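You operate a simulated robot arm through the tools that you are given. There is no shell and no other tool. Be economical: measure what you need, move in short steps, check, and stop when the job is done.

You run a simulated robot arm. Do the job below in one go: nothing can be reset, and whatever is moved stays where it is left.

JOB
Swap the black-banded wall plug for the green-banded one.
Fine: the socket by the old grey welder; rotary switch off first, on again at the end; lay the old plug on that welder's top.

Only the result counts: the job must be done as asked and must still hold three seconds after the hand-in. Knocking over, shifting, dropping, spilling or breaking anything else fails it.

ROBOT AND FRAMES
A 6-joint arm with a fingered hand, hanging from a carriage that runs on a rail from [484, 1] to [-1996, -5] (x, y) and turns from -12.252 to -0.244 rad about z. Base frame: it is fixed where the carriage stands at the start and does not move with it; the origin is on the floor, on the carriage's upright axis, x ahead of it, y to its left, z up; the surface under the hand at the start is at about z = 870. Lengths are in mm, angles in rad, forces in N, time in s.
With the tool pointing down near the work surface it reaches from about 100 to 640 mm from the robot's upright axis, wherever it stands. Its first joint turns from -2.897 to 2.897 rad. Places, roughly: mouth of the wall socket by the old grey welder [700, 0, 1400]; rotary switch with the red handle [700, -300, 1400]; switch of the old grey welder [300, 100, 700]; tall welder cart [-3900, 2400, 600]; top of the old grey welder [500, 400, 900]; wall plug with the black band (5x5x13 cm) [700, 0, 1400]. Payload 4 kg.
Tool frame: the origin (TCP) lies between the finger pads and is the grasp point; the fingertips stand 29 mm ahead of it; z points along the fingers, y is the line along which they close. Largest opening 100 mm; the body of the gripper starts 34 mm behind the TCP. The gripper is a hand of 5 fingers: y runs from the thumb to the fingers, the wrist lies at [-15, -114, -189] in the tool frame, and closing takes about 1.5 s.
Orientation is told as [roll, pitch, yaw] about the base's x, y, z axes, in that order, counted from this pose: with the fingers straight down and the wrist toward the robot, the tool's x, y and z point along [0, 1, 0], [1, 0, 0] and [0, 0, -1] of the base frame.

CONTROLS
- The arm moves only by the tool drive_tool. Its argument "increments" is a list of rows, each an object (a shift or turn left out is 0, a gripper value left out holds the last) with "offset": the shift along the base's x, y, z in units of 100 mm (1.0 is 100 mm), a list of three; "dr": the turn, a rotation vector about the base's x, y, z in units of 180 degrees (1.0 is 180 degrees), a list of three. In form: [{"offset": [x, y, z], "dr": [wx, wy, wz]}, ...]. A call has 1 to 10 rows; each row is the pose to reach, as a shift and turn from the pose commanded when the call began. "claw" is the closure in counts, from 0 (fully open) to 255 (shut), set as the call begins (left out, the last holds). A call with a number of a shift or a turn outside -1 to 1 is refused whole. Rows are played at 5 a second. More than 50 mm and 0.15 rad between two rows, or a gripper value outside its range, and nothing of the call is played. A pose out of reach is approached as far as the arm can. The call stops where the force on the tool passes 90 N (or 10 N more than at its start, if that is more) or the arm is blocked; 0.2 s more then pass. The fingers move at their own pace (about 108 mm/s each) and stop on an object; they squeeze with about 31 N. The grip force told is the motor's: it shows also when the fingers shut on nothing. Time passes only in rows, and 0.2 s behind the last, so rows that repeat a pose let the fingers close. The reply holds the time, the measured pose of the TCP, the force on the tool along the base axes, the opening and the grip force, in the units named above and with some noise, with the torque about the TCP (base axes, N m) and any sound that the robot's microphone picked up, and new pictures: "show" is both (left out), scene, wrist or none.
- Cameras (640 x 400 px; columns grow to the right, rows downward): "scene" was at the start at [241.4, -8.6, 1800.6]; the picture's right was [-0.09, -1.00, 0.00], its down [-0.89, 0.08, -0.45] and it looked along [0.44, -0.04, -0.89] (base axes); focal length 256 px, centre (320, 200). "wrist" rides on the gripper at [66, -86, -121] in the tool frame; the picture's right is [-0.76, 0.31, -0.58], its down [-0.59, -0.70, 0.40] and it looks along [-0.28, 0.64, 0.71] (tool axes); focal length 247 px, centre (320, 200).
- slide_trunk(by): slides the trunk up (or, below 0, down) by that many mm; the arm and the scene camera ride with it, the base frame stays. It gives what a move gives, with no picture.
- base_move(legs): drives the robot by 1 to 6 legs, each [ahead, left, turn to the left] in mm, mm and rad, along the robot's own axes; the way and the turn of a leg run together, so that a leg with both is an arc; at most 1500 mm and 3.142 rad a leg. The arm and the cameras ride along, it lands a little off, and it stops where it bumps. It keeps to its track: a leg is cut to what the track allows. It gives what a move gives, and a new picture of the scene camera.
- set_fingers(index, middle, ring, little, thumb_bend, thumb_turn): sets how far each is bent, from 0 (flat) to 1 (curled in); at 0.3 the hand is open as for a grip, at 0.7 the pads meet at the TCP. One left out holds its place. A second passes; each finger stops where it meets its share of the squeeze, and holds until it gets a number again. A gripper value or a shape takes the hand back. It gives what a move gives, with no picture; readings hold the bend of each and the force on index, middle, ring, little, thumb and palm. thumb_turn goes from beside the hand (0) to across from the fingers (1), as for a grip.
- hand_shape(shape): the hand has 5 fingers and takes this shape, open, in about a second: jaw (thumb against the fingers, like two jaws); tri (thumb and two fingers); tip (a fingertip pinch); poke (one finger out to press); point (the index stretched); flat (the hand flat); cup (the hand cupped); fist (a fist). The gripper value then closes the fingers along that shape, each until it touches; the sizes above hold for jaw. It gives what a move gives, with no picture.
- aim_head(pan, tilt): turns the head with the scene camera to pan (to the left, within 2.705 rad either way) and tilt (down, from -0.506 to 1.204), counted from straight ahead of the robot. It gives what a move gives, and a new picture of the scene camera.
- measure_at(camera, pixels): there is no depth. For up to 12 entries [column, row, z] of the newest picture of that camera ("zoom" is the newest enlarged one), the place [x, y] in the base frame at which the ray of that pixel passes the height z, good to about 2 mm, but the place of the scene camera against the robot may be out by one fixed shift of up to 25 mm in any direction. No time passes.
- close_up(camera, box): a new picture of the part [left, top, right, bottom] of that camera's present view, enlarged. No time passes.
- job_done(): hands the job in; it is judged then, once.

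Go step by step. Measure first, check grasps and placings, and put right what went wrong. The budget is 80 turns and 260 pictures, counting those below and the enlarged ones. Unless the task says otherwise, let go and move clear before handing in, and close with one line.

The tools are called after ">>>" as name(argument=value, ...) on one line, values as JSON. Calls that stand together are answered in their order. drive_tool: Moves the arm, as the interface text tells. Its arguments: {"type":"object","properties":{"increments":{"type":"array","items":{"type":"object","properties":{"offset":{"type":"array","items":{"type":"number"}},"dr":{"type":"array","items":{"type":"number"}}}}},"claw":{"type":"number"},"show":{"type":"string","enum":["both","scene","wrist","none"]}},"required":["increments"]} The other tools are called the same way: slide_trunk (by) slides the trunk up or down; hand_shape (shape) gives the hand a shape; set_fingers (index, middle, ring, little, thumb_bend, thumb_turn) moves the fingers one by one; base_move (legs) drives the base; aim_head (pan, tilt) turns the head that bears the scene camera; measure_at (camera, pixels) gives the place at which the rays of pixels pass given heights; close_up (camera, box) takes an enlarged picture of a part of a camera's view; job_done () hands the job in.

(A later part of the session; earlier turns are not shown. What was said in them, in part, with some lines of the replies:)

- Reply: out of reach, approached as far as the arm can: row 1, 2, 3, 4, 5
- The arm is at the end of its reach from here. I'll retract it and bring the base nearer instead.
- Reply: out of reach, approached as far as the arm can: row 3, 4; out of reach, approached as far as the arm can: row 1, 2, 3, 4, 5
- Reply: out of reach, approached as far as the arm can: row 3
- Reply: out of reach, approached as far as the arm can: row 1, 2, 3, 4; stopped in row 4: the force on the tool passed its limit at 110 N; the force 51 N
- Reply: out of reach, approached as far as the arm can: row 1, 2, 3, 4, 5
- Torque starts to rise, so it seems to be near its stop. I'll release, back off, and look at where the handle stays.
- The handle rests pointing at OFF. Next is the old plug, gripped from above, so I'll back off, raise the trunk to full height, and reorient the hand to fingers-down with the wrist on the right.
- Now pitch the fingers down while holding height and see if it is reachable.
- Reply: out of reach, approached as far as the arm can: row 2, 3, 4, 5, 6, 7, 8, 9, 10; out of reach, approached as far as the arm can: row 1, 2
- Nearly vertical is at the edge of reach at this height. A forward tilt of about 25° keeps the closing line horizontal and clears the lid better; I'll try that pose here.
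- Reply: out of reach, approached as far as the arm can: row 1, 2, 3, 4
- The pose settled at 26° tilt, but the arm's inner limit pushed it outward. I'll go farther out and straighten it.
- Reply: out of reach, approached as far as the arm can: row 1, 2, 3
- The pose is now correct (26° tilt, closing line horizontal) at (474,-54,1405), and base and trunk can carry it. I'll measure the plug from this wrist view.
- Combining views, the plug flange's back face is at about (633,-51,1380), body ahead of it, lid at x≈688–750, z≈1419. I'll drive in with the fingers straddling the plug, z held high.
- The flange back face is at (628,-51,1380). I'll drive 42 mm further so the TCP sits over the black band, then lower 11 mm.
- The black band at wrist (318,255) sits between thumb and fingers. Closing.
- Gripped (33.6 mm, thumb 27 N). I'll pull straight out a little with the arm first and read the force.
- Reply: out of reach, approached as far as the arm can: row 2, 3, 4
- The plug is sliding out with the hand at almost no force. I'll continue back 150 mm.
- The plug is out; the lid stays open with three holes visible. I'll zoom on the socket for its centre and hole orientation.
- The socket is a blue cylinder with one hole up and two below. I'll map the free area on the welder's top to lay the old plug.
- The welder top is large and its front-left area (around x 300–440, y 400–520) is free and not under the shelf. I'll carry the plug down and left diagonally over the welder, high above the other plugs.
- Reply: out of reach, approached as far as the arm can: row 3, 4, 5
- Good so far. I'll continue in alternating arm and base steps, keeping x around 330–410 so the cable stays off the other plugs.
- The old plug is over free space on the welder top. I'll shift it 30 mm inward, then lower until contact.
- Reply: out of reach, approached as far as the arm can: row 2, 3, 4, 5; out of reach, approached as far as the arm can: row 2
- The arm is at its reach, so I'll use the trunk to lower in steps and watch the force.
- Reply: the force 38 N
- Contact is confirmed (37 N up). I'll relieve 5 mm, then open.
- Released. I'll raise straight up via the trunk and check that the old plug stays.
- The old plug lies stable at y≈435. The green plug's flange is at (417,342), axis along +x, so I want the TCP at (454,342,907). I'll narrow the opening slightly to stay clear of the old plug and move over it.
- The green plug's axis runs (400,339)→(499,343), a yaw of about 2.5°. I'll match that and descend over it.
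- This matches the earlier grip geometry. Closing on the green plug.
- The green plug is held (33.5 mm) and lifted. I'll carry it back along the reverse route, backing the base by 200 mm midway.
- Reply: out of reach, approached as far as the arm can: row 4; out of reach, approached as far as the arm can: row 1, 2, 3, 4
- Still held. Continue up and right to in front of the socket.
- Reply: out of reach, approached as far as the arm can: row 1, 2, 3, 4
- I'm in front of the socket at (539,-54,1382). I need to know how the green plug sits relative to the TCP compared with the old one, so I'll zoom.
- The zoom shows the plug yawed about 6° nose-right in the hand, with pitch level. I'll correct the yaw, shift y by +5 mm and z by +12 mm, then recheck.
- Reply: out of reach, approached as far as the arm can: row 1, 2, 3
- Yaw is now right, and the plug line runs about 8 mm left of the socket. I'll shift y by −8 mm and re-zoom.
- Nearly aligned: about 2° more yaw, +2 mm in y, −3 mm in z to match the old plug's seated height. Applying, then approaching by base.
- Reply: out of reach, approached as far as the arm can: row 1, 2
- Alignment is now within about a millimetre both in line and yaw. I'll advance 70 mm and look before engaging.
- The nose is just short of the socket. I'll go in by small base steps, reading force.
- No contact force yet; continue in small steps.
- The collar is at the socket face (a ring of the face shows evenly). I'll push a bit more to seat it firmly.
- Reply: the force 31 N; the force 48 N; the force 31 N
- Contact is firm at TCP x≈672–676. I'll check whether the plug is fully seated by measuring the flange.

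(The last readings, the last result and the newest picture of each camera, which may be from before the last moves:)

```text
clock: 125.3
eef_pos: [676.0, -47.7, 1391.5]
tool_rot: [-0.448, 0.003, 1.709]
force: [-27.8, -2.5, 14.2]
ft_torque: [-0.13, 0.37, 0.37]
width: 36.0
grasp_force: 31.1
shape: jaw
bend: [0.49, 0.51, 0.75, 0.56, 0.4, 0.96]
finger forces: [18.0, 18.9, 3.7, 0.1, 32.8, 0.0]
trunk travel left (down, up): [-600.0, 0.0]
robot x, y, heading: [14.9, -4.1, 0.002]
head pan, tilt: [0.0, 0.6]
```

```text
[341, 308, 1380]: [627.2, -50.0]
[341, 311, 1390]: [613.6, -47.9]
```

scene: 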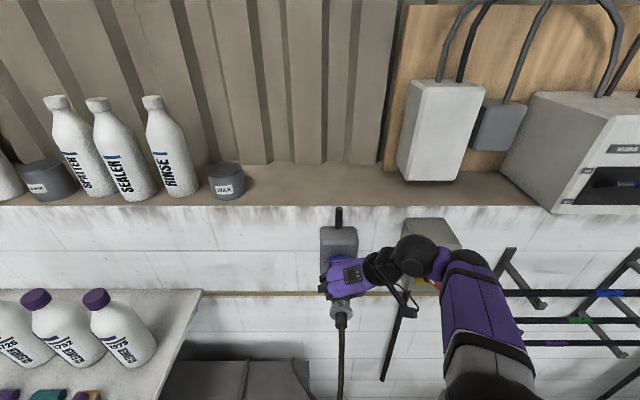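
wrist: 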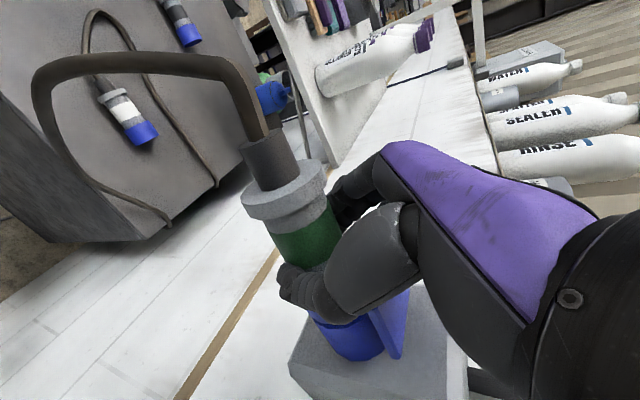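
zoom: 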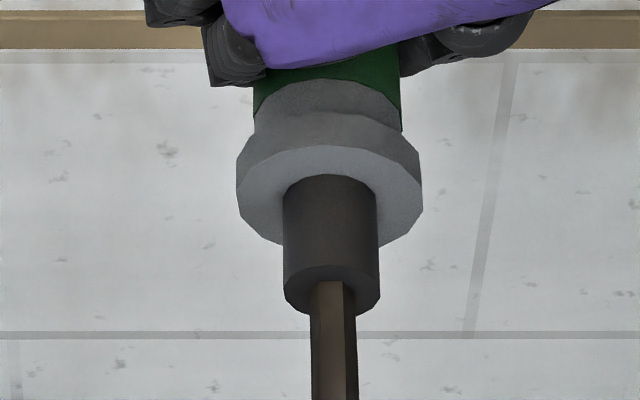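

The flange back sits at about x=628, the same as the old plug when seated, so it is in. I'll open and check that it holds.

>>> drive_tool(increments=[{"offset": [0, 0, 0]}, {"offset": [0, 0, 0]}, {"offset": [0, 0, 0]}, {"offset": [0, 0, 0]}, {"offset": [0, 0, 0]}, {"offset": [0, 0, 0]}], claw=0, show="wrist")

>>> close_up(camera="scene", box=[310, 290, 370, 340])

>>> close_up(camera="wrist", box=[220, 120, 440, 400])

```text
clock: 126.7
eef_pos: [678.3, -47.7, 1392.5]
tool_rot: [-0.451, 0.003, 1.704]
force: [-0.2, 0.0, 0.4]
ft_torque: [-0.03, -0.02, 0.02]
width: 99.7
grasp_force: 0.0
shape: jaw
bend: [0.3, 0.3, 0.3, 0.3, 0.3, 0.98]
finger forces: [0.0, 0.0, 0.0, 0.0, 0.1, 0.0]
trunk travel left (down, up): [-600.0, 0.0]
robot x, y, heading: [19.9, 1.3, 0.001]
head pan, tilt: [0.0, 0.6]
```

wrist: 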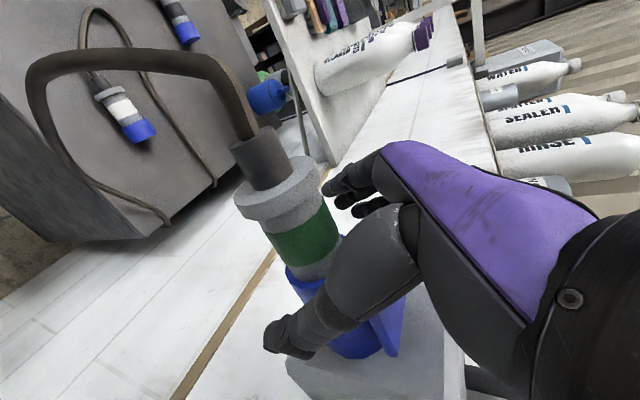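

```text
8.00 times, centred on (340, 315) of scene
```

zoom: 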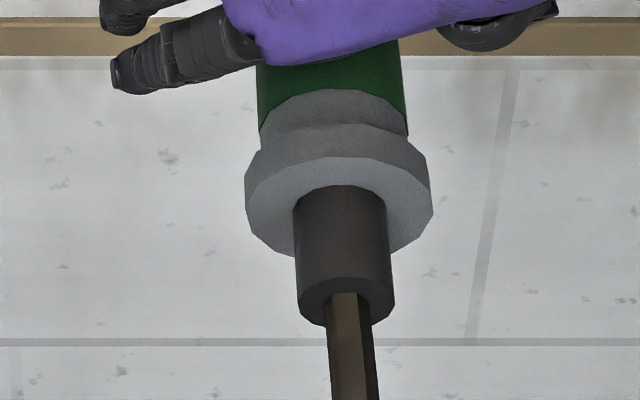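

```text
1.43 times, centred on (330, 260) of wrist
```

zoom: 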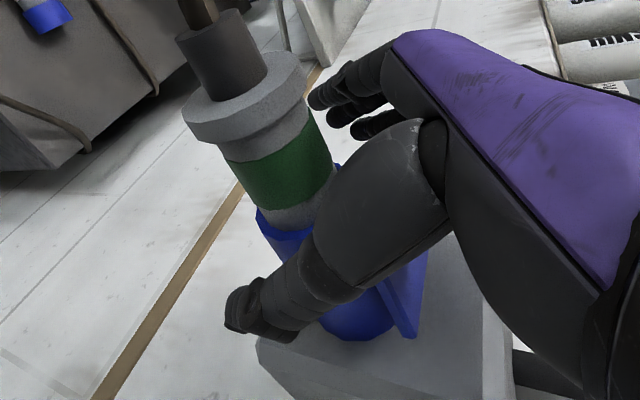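

The plug stays by itself. I'll back the hand straight off and inspect seating from a distance.

>>> base_move(legs=[[-150, 0, 0]])

>>> drive_tool(increments=[{"offset": [0, 0, 0]}], show="wrist")

>>> close_up(camera="scene", box=[290, 180, 390, 300])

>>> close_up(camera="wrist", box=[300, 260, 500, 400])

```text
clock: 128.1
eef_pos: [524.7, -46.3, 1393.3]
tool_rot: [-0.45, 0.002, 1.706]
force: [0.6, 1.0, 0.7]
ft_torque: [0.0, -0.02, 0.04]
width: 99.9
grasp_force: 0.0
shape: jaw
bend: [0.3, 0.3, 0.3, 0.3, 0.3, 0.98]
finger forces: [0.0, 0.1, 0.0, 0.0, 0.1, 0.1]
trunk travel left (down, up): [-600.0, 0.0]
robot x, y, heading: [-135.6, -1.1, 0.002]
head pan, tilt: [0.0, 0.6]
```

scene: 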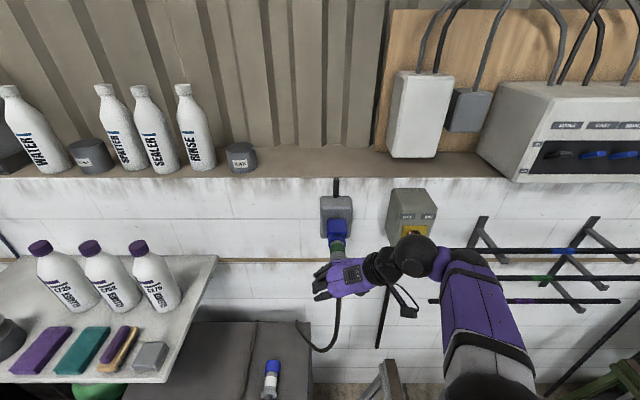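

```text
clock: 128.5
eef_pos: [523.9, -47.4, 1393.9]
tool_rot: [-0.449, 0.003, 1.707]
force: [-0.2, -0.3, -0.2]
ft_torque: [0.0, -0.02, 0.0]
width: 99.8
grasp_force: 0.1
shape: jaw
bend: [0.3, 0.3, 0.3, 0.3, 0.3, 0.98]
finger forces: [0.0, 0.1, 0.0, 0.0, 0.0, 0.0]
trunk travel left (down, up): [-600.0, 0.0]
robot x, y, heading: [-140.0, 0.4, 0.005]
head pan, tilt: [0.0, 0.6]
```

wrist: 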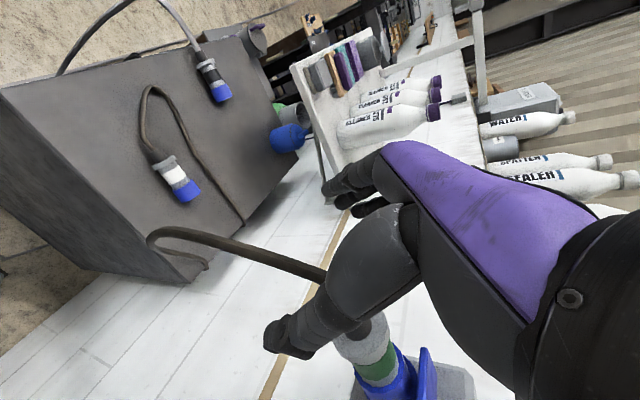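

```text
3.33 times, centred on (340, 240) of scene
```

zoom: 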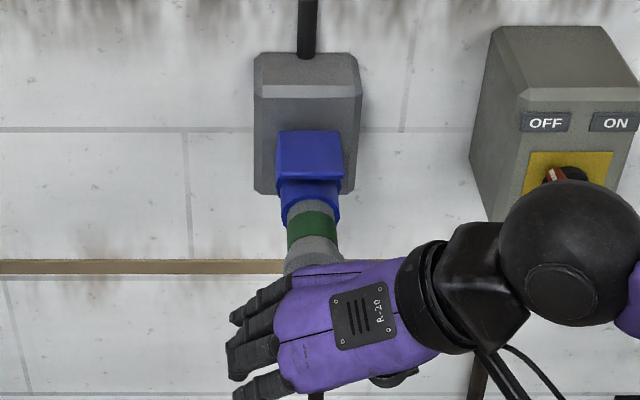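

```text
2.86 times, centred on (400, 330) of wrist
```

zoom: 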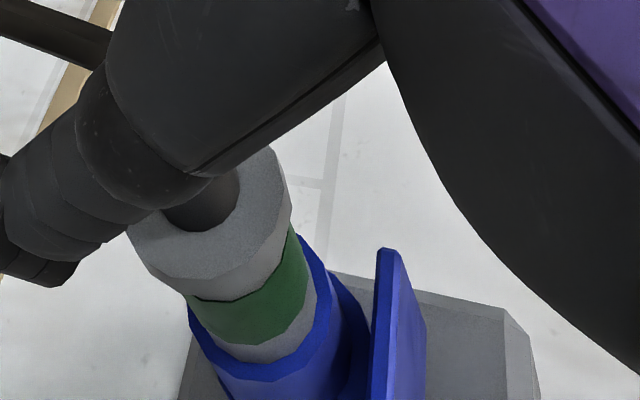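

It holds in the socket. To be sure it's fully in, I'll compare with the very first view: move the hand clear and look from the same camera place.

>>> drive_tool(increments=[{"offset": [-0.1, -0.3, 0.05]}, {"offset": [-0.15, -0.6, 0.05]}, {"offset": [-0.15, -1.0, 0.05]}], show="none")

>>> slide_trunk(by=-75)

>>> base_move(legs=[[40, 0, 0]])

>>> aim_head(pan=-0.201, tilt=0.6)

>>> close_up(camera="scene", box=[240, 160, 440, 310])

```text
clock: 129.3
eef_pos: [520.8, -99.6, 1391.8]
tool_rot: [-0.469, 0.021, 1.646]
force: [-0.2, -0.4, 0.0]
ft_torque: [-0.01, 0.03, 0.01]
width: 99.9
grasp_force: 0.1
shape: jaw
bend: [0.3, 0.3, 0.3, 0.3, 0.3, 0.98]
finger forces: [0.1, 0.0, 0.0, 0.0, 0.1, 0.0]
out of reach, approached as far as the arm can: row 1, 2, 3
trunk travel left (down, up): [-600.0, 0.0]
robot x, y, heading: [-136.5, -0.3, 0.005]
head pan, tilt: [0.0, 0.6]
```

```text
clock: 130.4
eef_pos: [520.3, -100.3, 1317.8]
tool_rot: [-0.467, 0.023, 1.647]
force: [0.0, -0.2, 0.3]
ft_torque: [-0.02, -0.01, -0.03]
width: 99.8
grasp_force: 0.0
shape: jaw
bend: [0.3, 0.3, 0.3, 0.3, 0.3, 0.98]
finger forces: [0.0, 0.1, 0.0, 0.0, 0.0, 0.0]
trunk travel left (down, up): [-525.0, 75.0]
robot x, y, heading: [-134.4, -1.1, 0.004]
head pan, tilt: [0.0, 0.6]
```

```text
clock: 131.3
eef_pos: [558.0, -100.3, 1316.9]
tool_rot: [-0.468, 0.022, 1.645]
force: [0.0, -0.1, -0.4]
ft_torque: [-0.03, -0.01, -0.04]
width: 99.8
grasp_force: 0.1
shape: jaw
bend: [0.3, 0.3, 0.3, 0.3, 0.3, 0.98]
finger forces: [0.0, 0.1, 0.0, 0.0, 0.0, 0.0]
trunk travel left (down, up): [-525.0, 75.0]
robot x, y, heading: [-96.3, -1.4, 0.001]
head pan, tilt: [0.0, 0.6]
```

scene: 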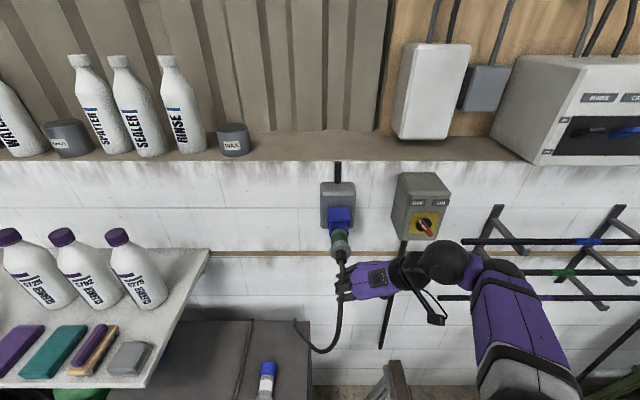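

```text
clock: 132.0
eef_pos: [558.1, -100.3, 1316.0]
tool_rot: [-0.47, 0.023, 1.645]
force: [0.1, 0.6, 0.3]
ft_torque: [0.01, -0.02, -0.02]
width: 100.0
grasp_force: 0.0
shape: jaw
bend: [0.3, 0.3, 0.3, 0.3, 0.3, 0.98]
finger forces: [0.0, 0.0, 0.0, 0.0, 0.0, 0.1]
trunk travel left (down, up): [-525.0, 75.0]
robot x, y, heading: [-96.7, -0.7, 0.004]
head pan, tilt: [-0.201, 0.6]
```

scene: 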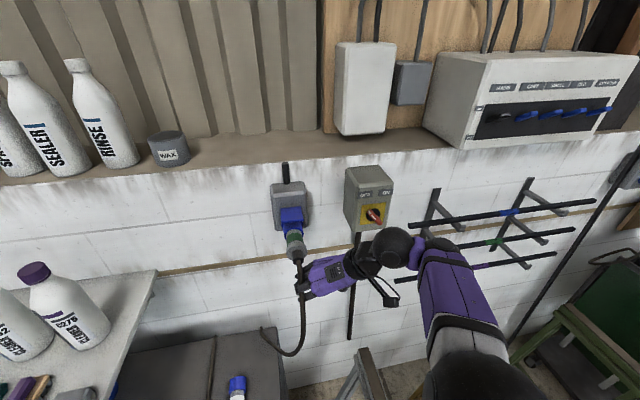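

```text
2.67 times, centred on (340, 235) of scene
```

zoom: 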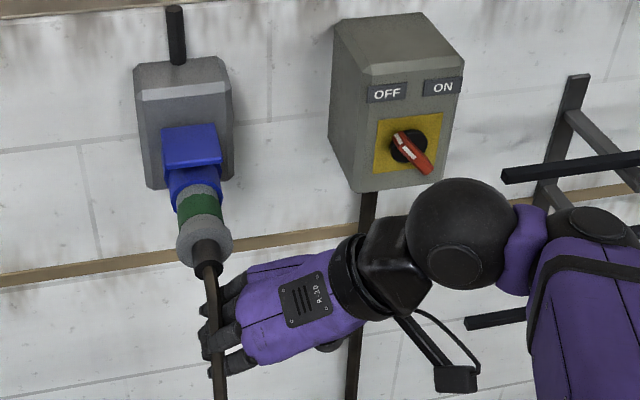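

By lid-width ratios, the green plug's band and flange sit where the black one's did (band 0.63 vs 0.64, flange 1.22 vs 1.26). I'll take one tight zoom at the joint.

>>> close_up(camera="scene", box=[260, 190, 330, 270])

>>> close_up(camera="scene", box=[340, 160, 410, 240])

```text
5.00 times, centred on (295, 230) of scene
```

zoom: 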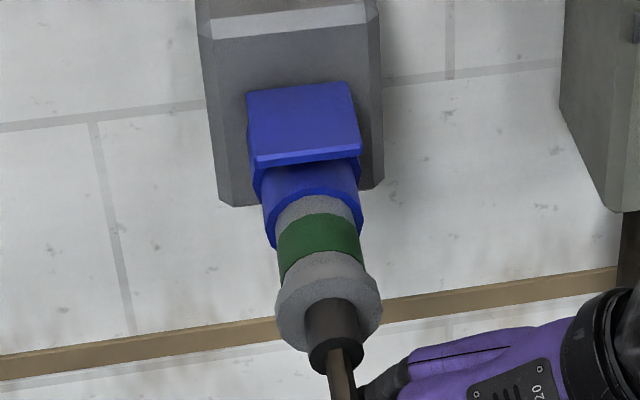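

```text
5.00 times, centred on (375, 200) of scene
```

zoom: 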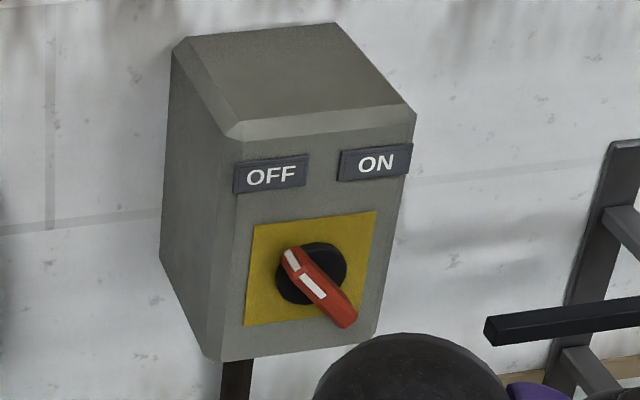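

The view suggests the plug may have sprung back several millimetres when released. To be sure, I'll close the fingers on the boot behind the flange and press it home. First, return to that line.

>>> base_move(legs=[[-70, 0, 0]])

>>> slide_trunk(by=72)

>>> drive_tool(increments=[{"offset": [0, 0.2, 0]}, {"offset": [0, 0.4, 0]}, {"offset": [0, 0.51, 0]}], show="wrist")

```text
clock: 133.0
eef_pos: [489.1, -100.2, 1316.5]
tool_rot: [-0.469, 0.023, 1.647]
force: [-0.6, 0.0, 0.4]
ft_torque: [-0.01, 0.01, -0.02]
width: 99.9
grasp_force: 0.1
shape: jaw
bend: [0.3, 0.3, 0.3, 0.3, 0.3, 0.98]
finger forces: [0.1, 0.0, 0.0, 0.0, 0.0, 0.0]
trunk travel left (down, up): [-525.0, 75.0]
robot x, y, heading: [-165.8, 3.3, 0.004]
head pan, tilt: [-0.201, 0.6]
```

scene: 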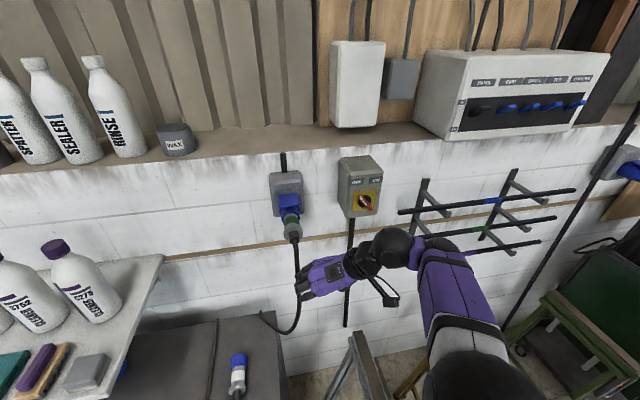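

```text
clock: 134.1
eef_pos: [489.1, -99.6, 1388.9]
tool_rot: [-0.468, 0.022, 1.645]
force: [0.4, 0.4, 0.1]
ft_torque: [0.02, -0.01, 0.01]
width: 100.0
grasp_force: 0.1
shape: jaw
bend: [0.3, 0.3, 0.3, 0.3, 0.3, 0.98]
finger forces: [0.0, 0.1, 0.0, 0.0, 0.0, 0.0]
trunk travel left (down, up): [-597.0, 3.0]
robot x, y, heading: [-169.7, -0.6, 0.001]
head pan, tilt: [-0.201, 0.6]
```

```text
clock: 134.9
eef_pos: [504.6, -56.2, 1387.4]
tool_rot: [-0.466, 0.02, 1.649]
force: [0.3, -0.3, 0.1]
ft_torque: [-0.01, 0.0, -0.03]
width: 99.8
grasp_force: 0.1
shape: jaw
bend: [0.3, 0.3, 0.3, 0.3, 0.3, 0.98]
finger forces: [0.0, 0.0, 0.1, 0.1, 0.0, 0.0]
out of reach, approached as far as the arm can: row 1, 2, 3
trunk travel left (down, up): [-597.0, 3.0]
robot x, y, heading: [-168.5, -2.7, 0.005]
head pan, tilt: [-0.201, 0.6]
```

wrist: 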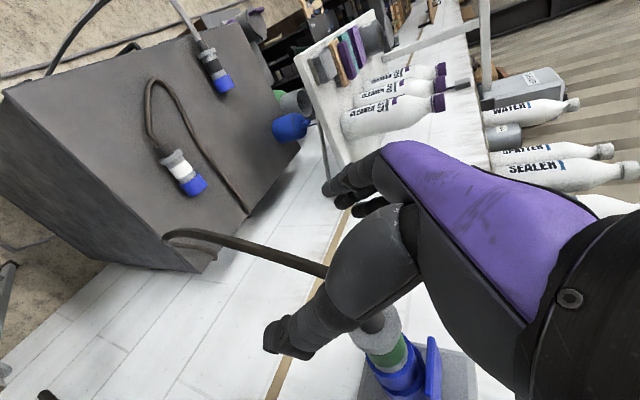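

>>> base_move(legs=[[80, 0, 0]])

>>> drive_tool(increments=[{"offset": [0, 0.04, 0]}], show="wrist")

>>> close_up(camera="wrist", box=[220, 160, 440, 380])

```text
clock: 136.0
eef_pos: [586.2, -55.1, 1386.6]
tool_rot: [-0.465, 0.022, 1.647]
force: [-0.5, -1.6, 0.1]
ft_torque: [0.03, -0.02, 0.0]
width: 99.6
grasp_force: 0.1
shape: jaw
bend: [0.3, 0.3, 0.3, 0.3, 0.3, 0.98]
finger forces: [0.0, 0.0, 0.0, 0.1, 0.0, 0.0]
trunk travel left (down, up): [-597.0, 3.0]
robot x, y, heading: [-88.1, -3.1, -0.002]
head pan, tilt: [-0.201, 0.6]
```

scene: 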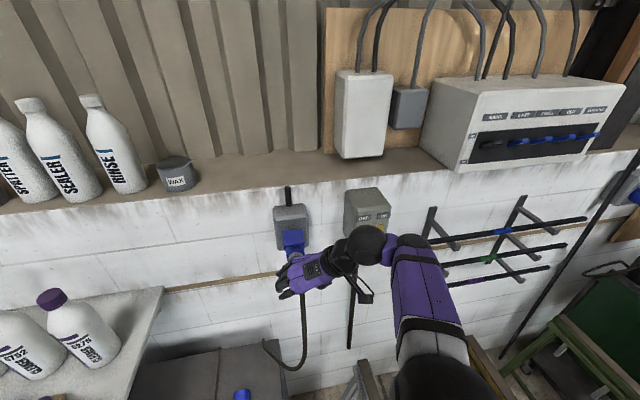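

```text
clock: 136.4
eef_pos: [585.4, -51.3, 1387.7]
tool_rot: [-0.465, 0.019, 1.649]
force: [0.3, -0.6, 0.7]
ft_torque: [0.01, 0.0, 0.01]
width: 99.7
grasp_force: 0.1
shape: jaw
bend: [0.3, 0.3, 0.3, 0.3, 0.3, 0.98]
finger forces: [0.0, 0.1, 0.0, 0.1, 0.0, 0.1]
trunk travel left (down, up): [-597.0, 3.0]
robot x, y, heading: [-89.5, -0.7, 0.003]
head pan, tilt: [-0.201, 0.6]
```

wrist: 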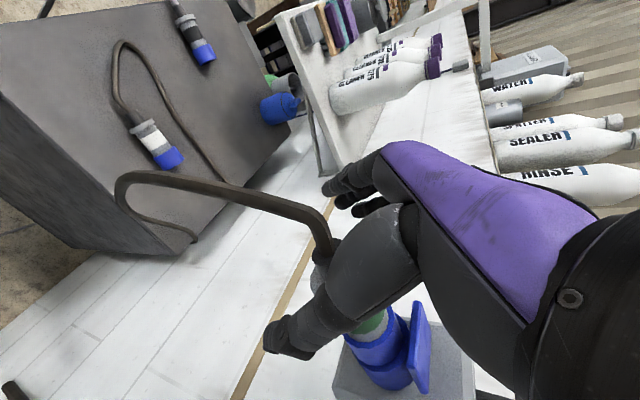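

```text
1.82 times, centred on (330, 270) of wrist
5 turns are left
```

zoom: 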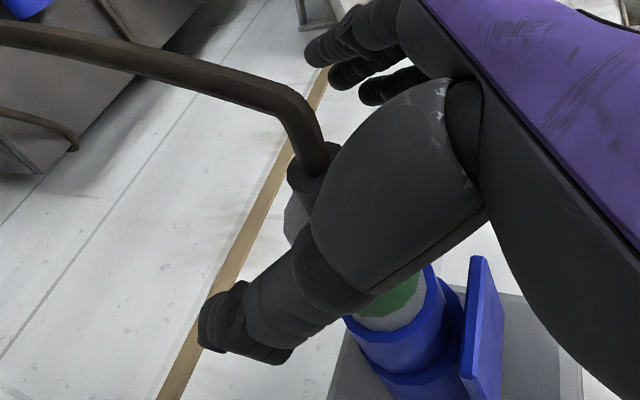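

Five turns are left, so I'll batch. First press the plug home behind the flange with the force limit active, release, back off, and then reorient the hand for the switch in free space.

>>> drive_tool(increments=[{"offset": [0, 0, 0]}, {"offset": [0, 0, 0]}, {"offset": [0, 0, 0]}, {"offset": [0, 0, 0]}, {"offset": [0, 0, 0]}, {"offset": [0, 0, 0]}, {"offset": [0, 0, 0]}, {"offset": [0, 0, 0]}], claw=255, show="none")

>>> base_move(legs=[[12, 0, 0]])

>>> drive_tool(increments=[{"offset": [0.04, 0, 0]}, {"offset": [0.08, 0, 0]}, {"offset": [0.12, 0, 0]}, {"offset": [0.16, 0, 0]}], show="wrist")

>>> drive_tool(increments=[{"offset": [0, 0, 0]}, {"offset": [0, 0, 0]}, {"offset": [0, 0, 0]}, {"offset": [0, 0, 0]}, {"offset": [0, 0, 0]}, {"offset": [0, 0, 0]}], claw=0, show="none")

>>> base_move(legs=[[-150, 0, 0]])

>>> close_up(camera="scene", box=[250, 170, 330, 260])

>>> drive_tool(increments=[{"offset": [-0.1, 0, 0], "dr": [0, -0.04, -0.003]}, {"offset": [-0.2, 0, 0], "dr": [0, -0.08, -0.006]}, {"offset": [-0.3, 0, 0], "dr": [0, -0.12, -0.009]}, {"offset": [-0.4, 0, 0], "dr": [0, -0.16, -0.012]}, {"offset": [-0.5, 0, 0], "dr": [0, -0.2, -0.015]}, {"offset": [-0.6, 0, 0], "dr": [0, -0.24, -0.018]}, {"offset": [-0.7, 0, 0], "dr": [0, -0.28, -0.021]}, {"offset": [-0.8, 0, 0], "dr": [0, -0.32, -0.023]}, {"offset": [-0.9, 0, 0], "dr": [0, -0.352, -0.025]}], show="none")

>>> slide_trunk(by=-72)

>>> drive_tool(increments=[{"offset": [0, -0.1, 0.04], "dr": [0.045, 0, 0]}, {"offset": [0, -0.2, 0.08], "dr": [0.09, 0, 0]}, {"offset": [0, -0.3, 0.12], "dr": [0.135, 0, 0]}, {"offset": [0, -0.4, 0.16], "dr": [0.18, 0, 0]}, {"offset": [0, -0.5, 0.2], "dr": [0.225, 0, 0]}, {"offset": [0, -0.6, 0.24], "dr": [0.27, 0, 0]}, {"offset": [0, -0.7, 0.28], "dr": [0.315, 0, 0]}, {"offset": [0, -0.8, 0.32], "dr": [0.36, 0, 0]}, {"offset": [0, -0.9, 0.36], "dr": [0.405, 0, 0]}, {"offset": [0, -1.0, 0.4], "dr": [0.45, 0, 0]}], show="none")

>>> drive_tool(increments=[{"offset": [0, -0.16, 0.05], "dr": [0.045, 0, 0]}, {"offset": [0, -0.32, 0.1], "dr": [0.09, 0, 0]}, {"offset": [0, -0.48, 0.15], "dr": [0.135, 0, 0]}, {"offset": [0, -0.64, 0.2], "dr": [0.18, 0, 0]}, {"offset": [0, -0.8, 0.25], "dr": [0.225, 0, 0]}, {"offset": [0, -1.0, 0.29], "dr": [0.267, 0, 0]}], show="both")

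```text
clock: 138.2
eef_pos: [585.8, -50.0, 1386.9]
tool_rot: [-0.464, 0.02, 1.649]
force: [-4.2, 6.5, -1.0]
ft_torque: [0.0, 0.1, 0.26]
width: 2.9
grasp_force: 31.6
shape: jaw
bend: [0.7, 0.62, 0.72, 0.6, 0.74, 1.0]
finger forces: [0.0, 7.8, 4.2, 2.5, 0.0, 0.0]
trunk travel left (down, up): [-597.0, 3.0]
robot x, y, heading: [-85.6, 1.1, 0.009]
head pan, tilt: [-0.201, 0.6]
```

```text
clock: 138.9
eef_pos: [591.5, -49.3, 1383.4]
tool_rot: [-0.459, 0.019, 1.66]
force: [-54.8, 6.3, 12.4]
ft_torque: [0.08, 0.25, 0.58]
width: 3.9
grasp_force: 31.1
shape: jaw
bend: [0.7, 0.61, 0.76, 0.58, 0.76, 1.0]
finger forces: [0.1, 9.9, 18.8, 10.0, 47.3, 0.1]
trunk travel left (down, up): [-597.0, 3.0]
robot x, y, heading: [-77.5, 0.1, -0.003]
head pan, tilt: [-0.201, 0.6]
```

scene: 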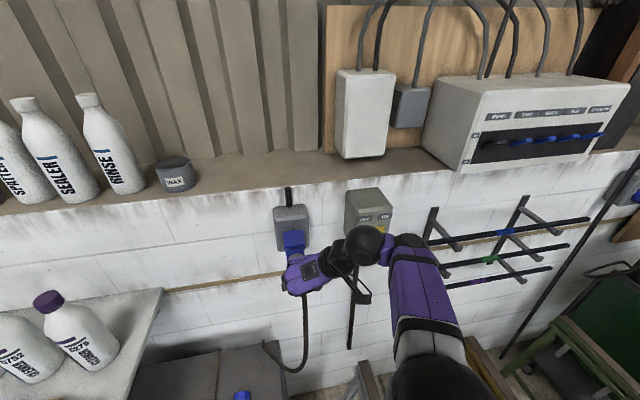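

```text
clock: 139.9
eef_pos: [594.1, -45.6, 1382.2]
tool_rot: [-0.46, 0.021, 1.67]
force: [-65.1, 2.4, 17.1]
ft_torque: [0.12, 0.24, 0.63]
width: 5.0
grasp_force: 30.8
shape: jaw
bend: [0.7, 0.62, 0.78, 0.59, 0.77, 0.99]
finger forces: [0.0, 7.1, 28.6, 9.6, 46.5, 0.0]
out of reach, approached as far as the arm can: row 2, 3, 4
trunk travel left (down, up): [-597.0, 3.0]
robot x, y, heading: [-75.2, -2.4, 0.004]
head pan, tilt: [-0.201, 0.6]
```

wrist: 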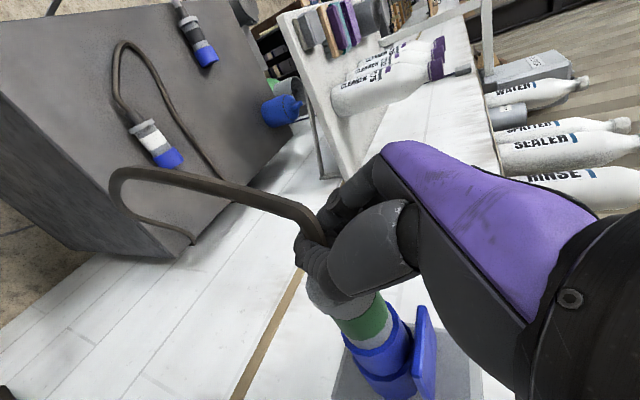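

```text
clock: 141.3
eef_pos: [601.4, -47.1, 1385.7]
tool_rot: [-0.465, 0.023, 1.657]
force: [0.0, 0.0, 0.6]
ft_torque: [0.02, 0.0, -0.01]
width: 100.1
grasp_force: 0.0
shape: jaw
bend: [0.3, 0.3, 0.3, 0.3, 0.3, 0.98]
finger forces: [0.0, 0.0, 0.0, 0.1, 0.0, 0.0]
trunk travel left (down, up): [-597.0, 3.0]
robot x, y, heading: [-77.8, 1.9, 0.003]
head pan, tilt: [-0.201, 0.6]
```

```text
clock: 142.7
eef_pos: [452.9, -47.0, 1385.7]
tool_rot: [-0.467, 0.022, 1.657]
force: [0.8, 0.0, 0.4]
ft_torque: [0.03, 0.01, 0.0]
width: 99.9
grasp_force: 0.0
shape: jaw
bend: [0.3, 0.3, 0.3, 0.3, 0.3, 0.98]
finger forces: [0.0, 0.0, 0.0, 0.0, 0.1, 0.0]
trunk travel left (down, up): [-597.0, 3.0]
robot x, y, heading: [-227.6, -2.2, 0.001]
head pan, tilt: [-0.201, 0.6]
```

scene: 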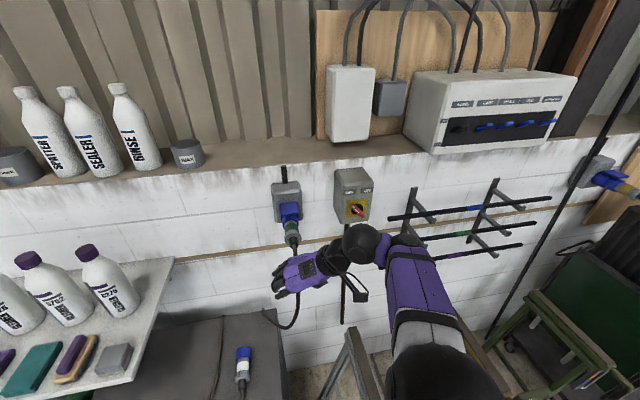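

```text
4.44 times, centred on (290, 215) of scene
```

zoom: 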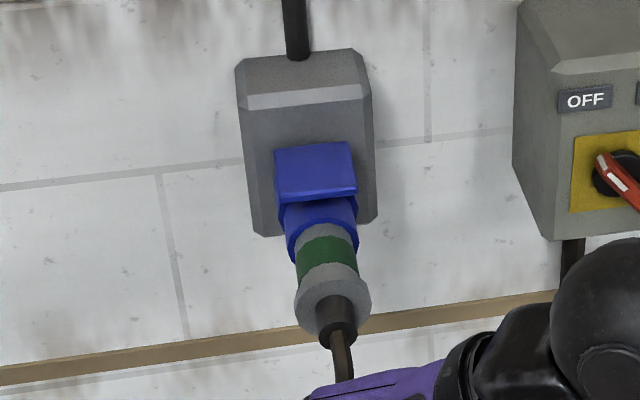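

```text
clock: 144.7
eef_pos: [363.5, -46.9, 1386.1]
tool_rot: [-1.574, 0.048, 1.525]
force: [0.0, 0.1, 0.2]
ft_torque: [0.01, 0.03, -0.03]
width: 99.8
grasp_force: 0.0
shape: jaw
bend: [0.3, 0.3, 0.3, 0.3, 0.3, 0.98]
finger forces: [0.1, 0.0, 0.0, 0.0, 0.1, 0.0]
out of reach, approached as far as the arm can: row 1, 2, 3, 4, 5
trunk travel left (down, up): [-597.0, 3.0]
robot x, y, heading: [-227.3, 1.0, -0.003]
head pan, tilt: [-0.201, 0.6]
```

```text
clock: 145.8
eef_pos: [364.2, -46.9, 1313.0]
tool_rot: [-1.572, 0.048, 1.527]
force: [-0.4, -0.4, 0.1]
ft_torque: [-0.01, -0.01, -0.03]
width: 99.8
grasp_force: 0.1
shape: jaw
bend: [0.3, 0.3, 0.3, 0.3, 0.3, 0.98]
finger forces: [0.0, 0.1, 0.1, 0.0, 0.0, 0.0]
trunk travel left (down, up): [-525.0, 75.0]
robot x, y, heading: [-226.3, -2.2, -0.001]
head pan, tilt: [-0.201, 0.6]
```

```text
clock: 148.0
eef_pos: [361.8, -146.5, 1351.9]
tool_rot: [-1.359, -1.362, 1.357]
force: [0.0, 0.3, 0.5]
ft_torque: [-0.01, -0.01, -0.01]
width: 99.9
grasp_force: 0.1
shape: jaw
bend: [0.3, 0.3, 0.3, 0.3, 0.3, 0.98]
finger forces: [0.1, 0.0, 0.1, 0.0, 0.1, 0.0]
trunk travel left (down, up): [-525.0, 75.0]
robot x, y, heading: [-224.4, -2.0, 0.007]
head pan, tilt: [-0.201, 0.6]
```

```text
clock: 149.4
eef_pos: [362.8, -247.3, 1382.5]
tool_rot: [1.512, -0.934, -1.497]
force: [0.2, 0.4, -0.2]
ft_torque: [0.04, -0.01, -0.01]
width: 99.9
grasp_force: 0.2
shape: jaw
bend: [0.3, 0.3, 0.3, 0.3, 0.3, 0.98]
finger forces: [0.0, 0.0, 0.0, 0.0, 0.0, 0.0]
trunk travel left (down, up): [-525.0, 75.0]
robot x, y, heading: [-224.4, -1.6, 0.009]
head pan, tilt: [-0.201, 0.6]
4 turns are left
```

scene: 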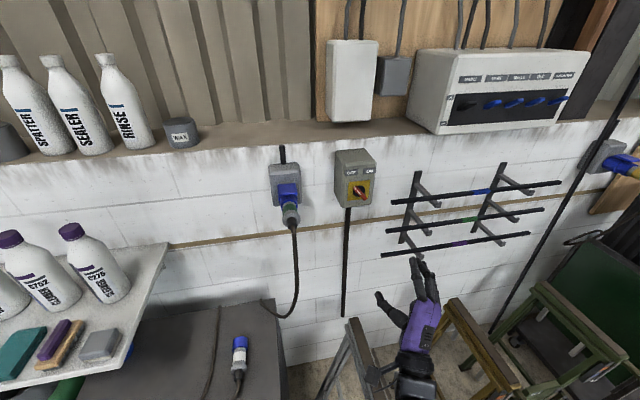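
wrist: 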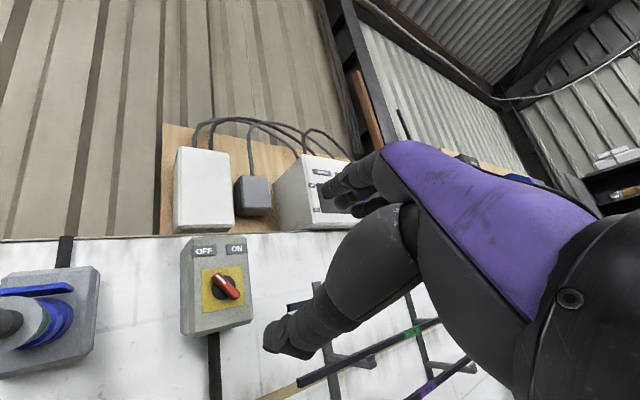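

The plug was pressed with 65 N and holds. The hand is at the right roll for the OFF handle (y at ~53°). I'll trim the orientation, align to the knob axis, and drive in, stopping short.

>>> drive_tool(increments=[{"offset": [-0.1, -0.15, 0], "dr": [0, -0.006, -0.004]}, {"offset": [-0.25, -0.312, 0.005], "dr": [0, -0.011, -0.0084]}, {"offset": [-0.25, -0.312, 0.005], "dr": [0, -0.011, -0.0084]}], show="none")

>>> close_up(camera="scene", box=[250, 150, 330, 240])

>>> base_move(legs=[[318, 0, 0]])

>>> drive_tool(increments=[{"offset": [0, 0, 0]}], show="wrist")

>>> close_up(camera="wrist", box=[180, 160, 400, 360])

>>> close_up(camera="scene", box=[240, 200, 340, 360])

```text
clock: 150.2
eef_pos: [338.7, -277.4, 1381.9]
tool_rot: [1.572, -0.938, -1.569]
force: [0.8, -0.4, -0.3]
ft_torque: [-0.01, 0.02, -0.02]
width: 100.2
grasp_force: 0.2
shape: jaw
bend: [0.3, 0.3, 0.3, 0.3, 0.3, 0.98]
finger forces: [0.0, 0.0, 0.1, 0.0, 0.1, 0.0]
trunk travel left (down, up): [-525.0, 75.0]
robot x, y, heading: [-223.5, -1.1, 0.001]
head pan, tilt: [-0.201, 0.6]
```

```text
4.44 times, centred on (290, 195) of scene
```

zoom: 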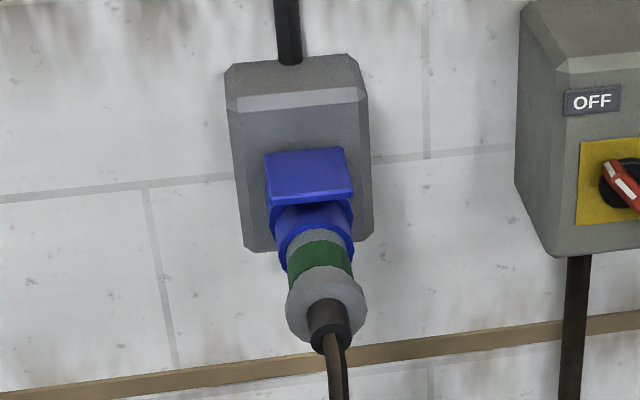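

```text
clock: 152.3
eef_pos: [656.8, -278.4, 1383.1]
tool_rot: [1.57, -0.938, -1.572]
force: [0.2, 0.1, -0.4]
ft_torque: [-0.02, 0.01, 0.0]
width: 99.9
grasp_force: 0.0
shape: jaw
bend: [0.3, 0.3, 0.3, 0.3, 0.3, 0.98]
finger forces: [0.1, 0.0, 0.1, 0.0, 0.1, 0.1]
trunk travel left (down, up): [-525.0, 75.0]
robot x, y, heading: [92.7, 2.3, 0.002]
head pan, tilt: [-0.201, 0.6]
```

scene: 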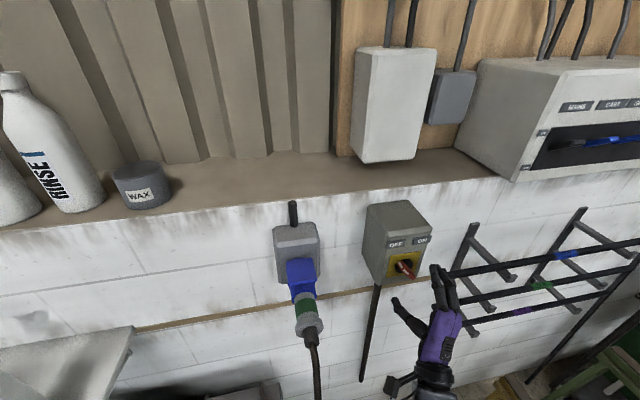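

```text
clock: 152.7
eef_pos: [657.3, -278.7, 1382.9]
tool_rot: [1.571, -0.935, -1.574]
force: [0.6, 0.4, 1.1]
ft_torque: [-0.03, 0.0, 0.03]
width: 100.2
grasp_force: 0.0
shape: jaw
bend: [0.3, 0.3, 0.3, 0.3, 0.3, 0.98]
finger forces: [0.0, 0.0, 0.0, 0.0, 0.1, 0.0]
trunk travel left (down, up): [-525.0, 75.0]
robot x, y, heading: [93.7, 0.8, 0.003]
head pan, tilt: [-0.201, 0.6]
```

wrist: 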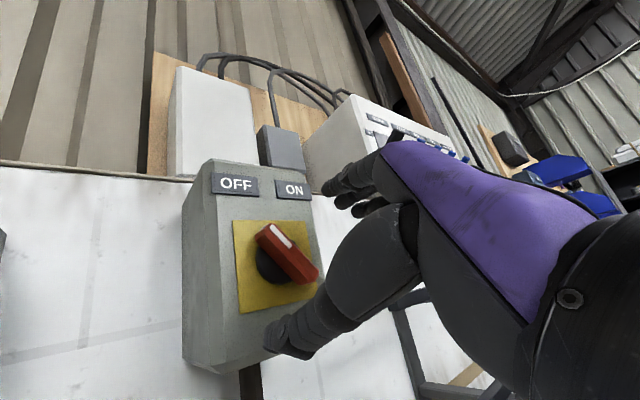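

```text
2.00 times, centred on (290, 260) of wrist
```

zoom: 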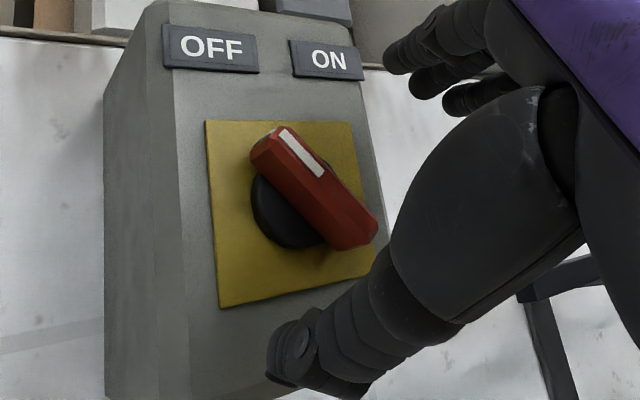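

```text
2.50 times, centred on (290, 280) of scene
3 turns are left
```

zoom: 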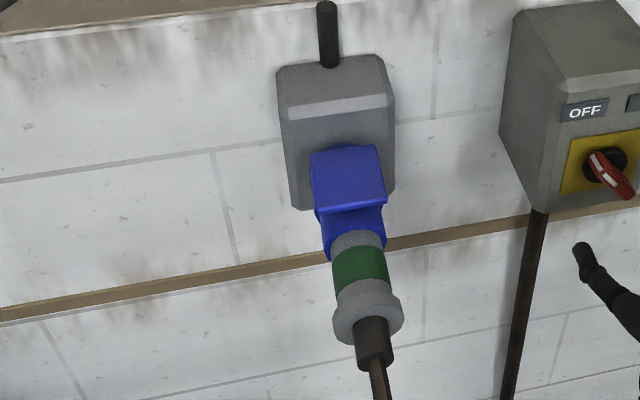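

Aligned on the OFF handle (wrist zoom (310,190), on the tool axis). I'll advance 31 mm, grip, turn clockwise to ON, release, back off and look.

>>> drive_tool(increments=[{"offset": [0.1, 0, 0]}, {"offset": [0.2, 0, 0]}, {"offset": [0.31, 0, 0.005]}], show="none")

>>> drive_tool(increments=[{"offset": [0, 0, 0]}, {"offset": [0, 0, 0]}, {"offset": [0, 0, 0]}, {"offset": [0, 0, 0]}, {"offset": [0, 0, 0]}, {"offset": [0, 0, 0]}, {"offset": [0, 0, 0]}, {"offset": [0, 0, 0]}], claw=255, show="wrist")

>>> drive_tool(increments=[{"dr": [0.045, 0, 0]}, {"dr": [0.09, 0, 0]}, {"dr": [0.135, 0, 0]}, {"dr": [0.18, 0, 0]}, {"dr": [0.225, 0, 0]}, {"dr": [0.27, 0, 0]}, {"dr": [0.315, 0, 0]}, {"dr": [0.36, 0, 0]}, {"dr": [0.405, 0, 0]}, {"dr": [0.45, 0, 0]}], show="wrist")

>>> drive_tool(increments=[{"dr": [0.03, 0, 0]}, {"dr": [0.055, 0, 0]}, {"dr": [0.075, 0, 0]}, {"dr": [0.075, 0, 0]}], show="wrist")

>>> drive_tool(increments=[{"offset": [0, 0, 0]}, {"offset": [0, 0, 0]}, {"offset": [0, 0, 0]}, {"offset": [0, 0, 0]}, {"offset": [0, 0, 0]}, {"offset": [0, 0, 0]}], claw=0, show="none")

>>> drive_tool(increments=[{"offset": [-0.2, 0, 0]}, {"offset": [-0.4, 0, 0]}, {"offset": [-0.6, 0, 0]}], show="wrist")

>>> close_up(camera="scene", box=[350, 190, 450, 300])

>>> close_up(camera="scene", box=[250, 190, 350, 350])

```text
clock: 153.5
eef_pos: [688.4, -277.9, 1383.9]
tool_rot: [1.572, -0.935, -1.575]
force: [-0.2, -0.3, -0.1]
ft_torque: [-0.02, 0.0, 0.01]
width: 99.9
grasp_force: 0.1
shape: jaw
bend: [0.3, 0.3, 0.3, 0.3, 0.3, 0.98]
finger forces: [0.0, 0.0, 0.0, 0.0, 0.0, 0.1]
trunk travel left (down, up): [-525.0, 75.0]
robot x, y, heading: [93.0, -0.3, 0.0]
head pan, tilt: [-0.201, 0.6]
```

```text
clock: 155.3
eef_pos: [688.0, -278.5, 1382.4]
tool_rot: [1.569, -0.937, -1.573]
force: [3.4, -1.0, -1.4]
ft_torque: [-0.02, -0.01, -0.01]
width: 8.0
grasp_force: 30.9
shape: jaw
bend: [0.64, 0.65, 0.7, 0.7, 0.72, 1.0]
finger forces: [15.0, 8.0, 3.3, 0.0, 26.8, 0.1]
trunk travel left (down, up): [-525.0, 75.0]
robot x, y, heading: [91.2, 2.1, 0.004]
head pan, tilt: [-0.201, 0.6]
```

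wrist: 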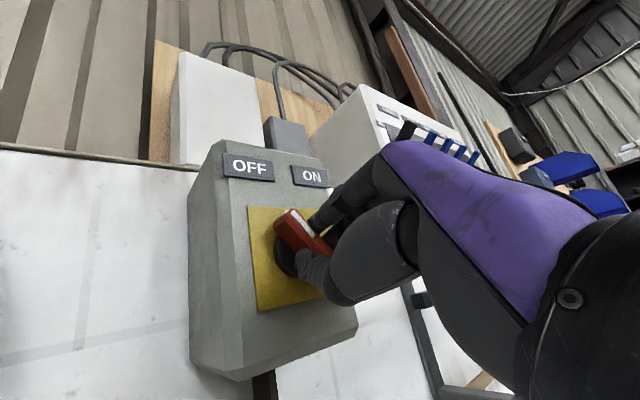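

```text
clock: 157.5
eef_pos: [688.4, -277.9, 1383.9]
tool_rot: [1.571, 0.478, -1.57]
force: [-1.2, 15.8, 7.1]
ft_torque: [-0.06, -0.18, 0.41]
width: 7.4
grasp_force: 31.0
shape: jaw
bend: [0.66, 0.72, 0.7, 0.7, 0.71, 1.0]
finger forces: [11.8, 5.7, 2.4, 0.0, 36.0, 0.0]
trunk travel left (down, up): [-525.0, 75.0]
robot x, y, heading: [90.2, 1.9, 0.0]
head pan, tilt: [-0.201, 0.6]
```

wrist: 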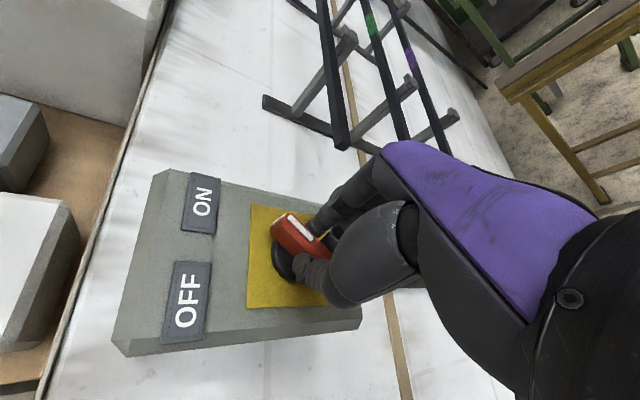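

```text
clock: 158.5
eef_pos: [687.3, -279.5, 1382.9]
tool_rot: [1.57, 0.713, -1.571]
force: [0.0, 8.4, 10.5]
ft_torque: [-0.16, -0.22, 0.37]
width: 6.9
grasp_force: 30.8
shape: jaw
bend: [0.71, 0.66, 0.68, 0.7, 0.65, 1.0]
finger forces: [9.7, 8.1, 5.6, 0.0, 36.5, 0.0]
trunk travel left (down, up): [-525.0, 75.0]
robot x, y, heading: [93.8, 0.5, 0.003]
head pan, tilt: [-0.201, 0.6]
```

wrist: 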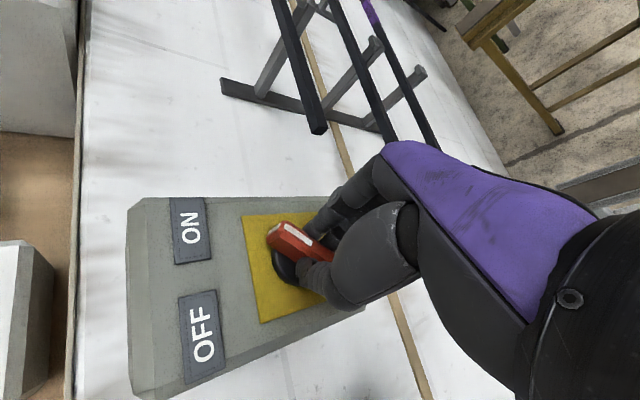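

```text
clock: 159.9
eef_pos: [688.1, -279.1, 1381.8]
tool_rot: [1.567, 0.712, -1.573]
force: [0.4, -0.7, 0.2]
ft_torque: [0.02, 0.0, 0.02]
width: 100.3
grasp_force: 0.1
shape: jaw
bend: [0.3, 0.3, 0.3, 0.3, 0.3, 0.98]
finger forces: [0.0, 0.0, 0.0, 0.1, 0.0, 0.0]
trunk travel left (down, up): [-525.0, 75.0]
robot x, y, heading: [96.6, 1.1, 0.005]
head pan, tilt: [-0.201, 0.6]
```

```text
clock: 160.7
eef_pos: [629.3, -279.7, 1380.5]
tool_rot: [1.568, 0.712, -1.573]
force: [0.0, -0.5, 0.1]
ft_torque: [0.0, -0.02, 0.01]
width: 99.7
grasp_force: 0.0
shape: jaw
bend: [0.3, 0.3, 0.3, 0.3, 0.3, 0.98]
finger forces: [0.0, 0.0, 0.1, 0.0, 0.0, 0.0]
trunk travel left (down, up): [-525.0, 75.0]
robot x, y, heading: [90.4, -0.7, -0.003]
head pan, tilt: [-0.201, 0.6]
```

wrist: 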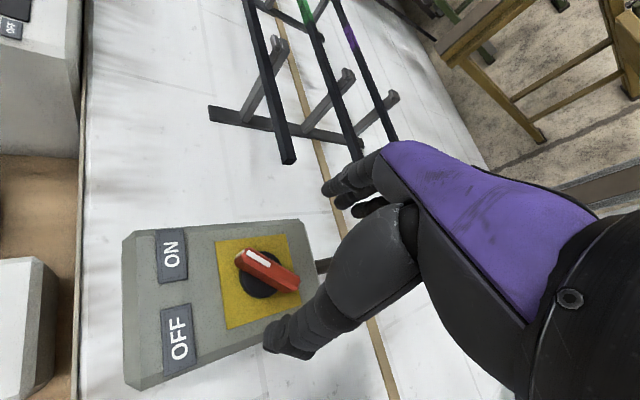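

```text
3.64 times, centred on (400, 245) of scene
```

zoom: 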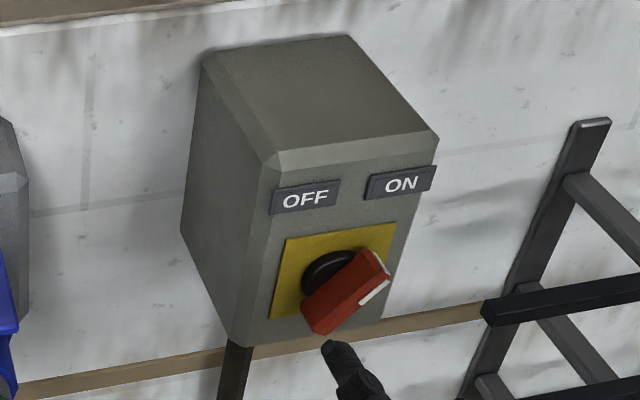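

```text
2.50 times, centred on (300, 270) of scene
2 turns are left
```

zoom: 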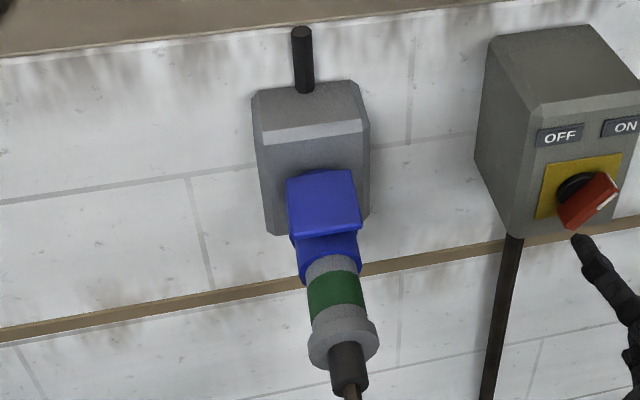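

The handle points at ON as it did at the start. I'll back clear and take a last look at the plug and the welder top.

>>> base_move(legs=[[-200, 0, 0]])

>>> aim_head(pan=0.15, tilt=0.8)

```text
clock: 162.3
eef_pos: [424.9, -283.0, 1382.0]
tool_rot: [1.567, 0.711, -1.574]
force: [0.2, 0.3, -0.5]
ft_torque: [-0.03, 0.04, 0.02]
width: 99.9
grasp_force: 0.1
shape: jaw
bend: [0.3, 0.3, 0.3, 0.3, 0.3, 0.98]
finger forces: [0.0, 0.1, 0.1, 0.0, 0.1, 0.0]
trunk travel left (down, up): [-525.0, 75.0]
robot x, y, heading: [-109.6, 1.8, 0.001]
head pan, tilt: [-0.201, 0.6]
```

scene: 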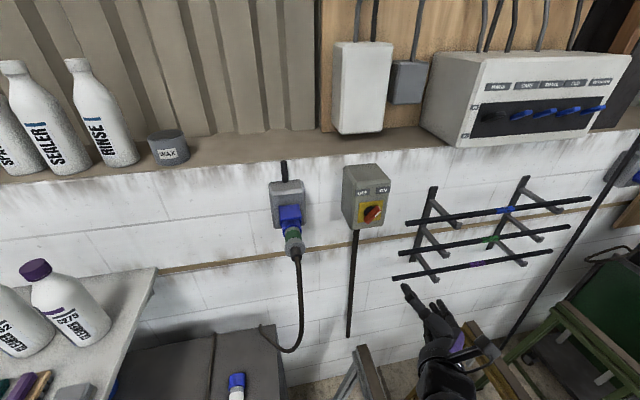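

```text
clock: 163.2
eef_pos: [425.0, -283.0, 1382.4]
tool_rot: [1.568, 0.712, -1.574]
force: [-0.2, 0.5, -0.7]
ft_torque: [-0.01, 0.01, 0.03]
width: 99.9
grasp_force: 0.2
shape: jaw
bend: [0.3, 0.3, 0.3, 0.3, 0.3, 0.98]
finger forces: [0.0, 0.0, 0.2, 0.0, 0.0, 0.0]
trunk travel left (down, up): [-525.0, 75.0]
robot x, y, heading: [-109.2, -2.9, 0.0]
head pan, tilt: [0.15, 0.799]
1 turns are left
```

scene: 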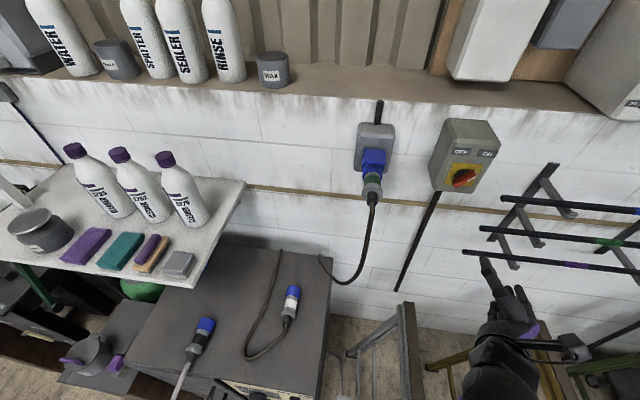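

The last view shows the green-banded plug in the socket at (372,172), the switch at ON, the black-banded plug on the welder top at (200,340), and the hand clear. I'm handing in now; by picture the green flange may sit about 4–12 mm further out than the old one did, though a 65 N push from behind did not clearly move it further in.

>>> job_done()

```text
The job is handed in.
```

I swapped the plugs: the green-banded one is in the socket by the old grey welder, the black-banded one lies on that welder's top, and the rotary switch went off first and is back on. I could not confirm the green plug is fully home: in the pictures its flange looks about 4–12 mm further out than the old one's, though it holds by itself.
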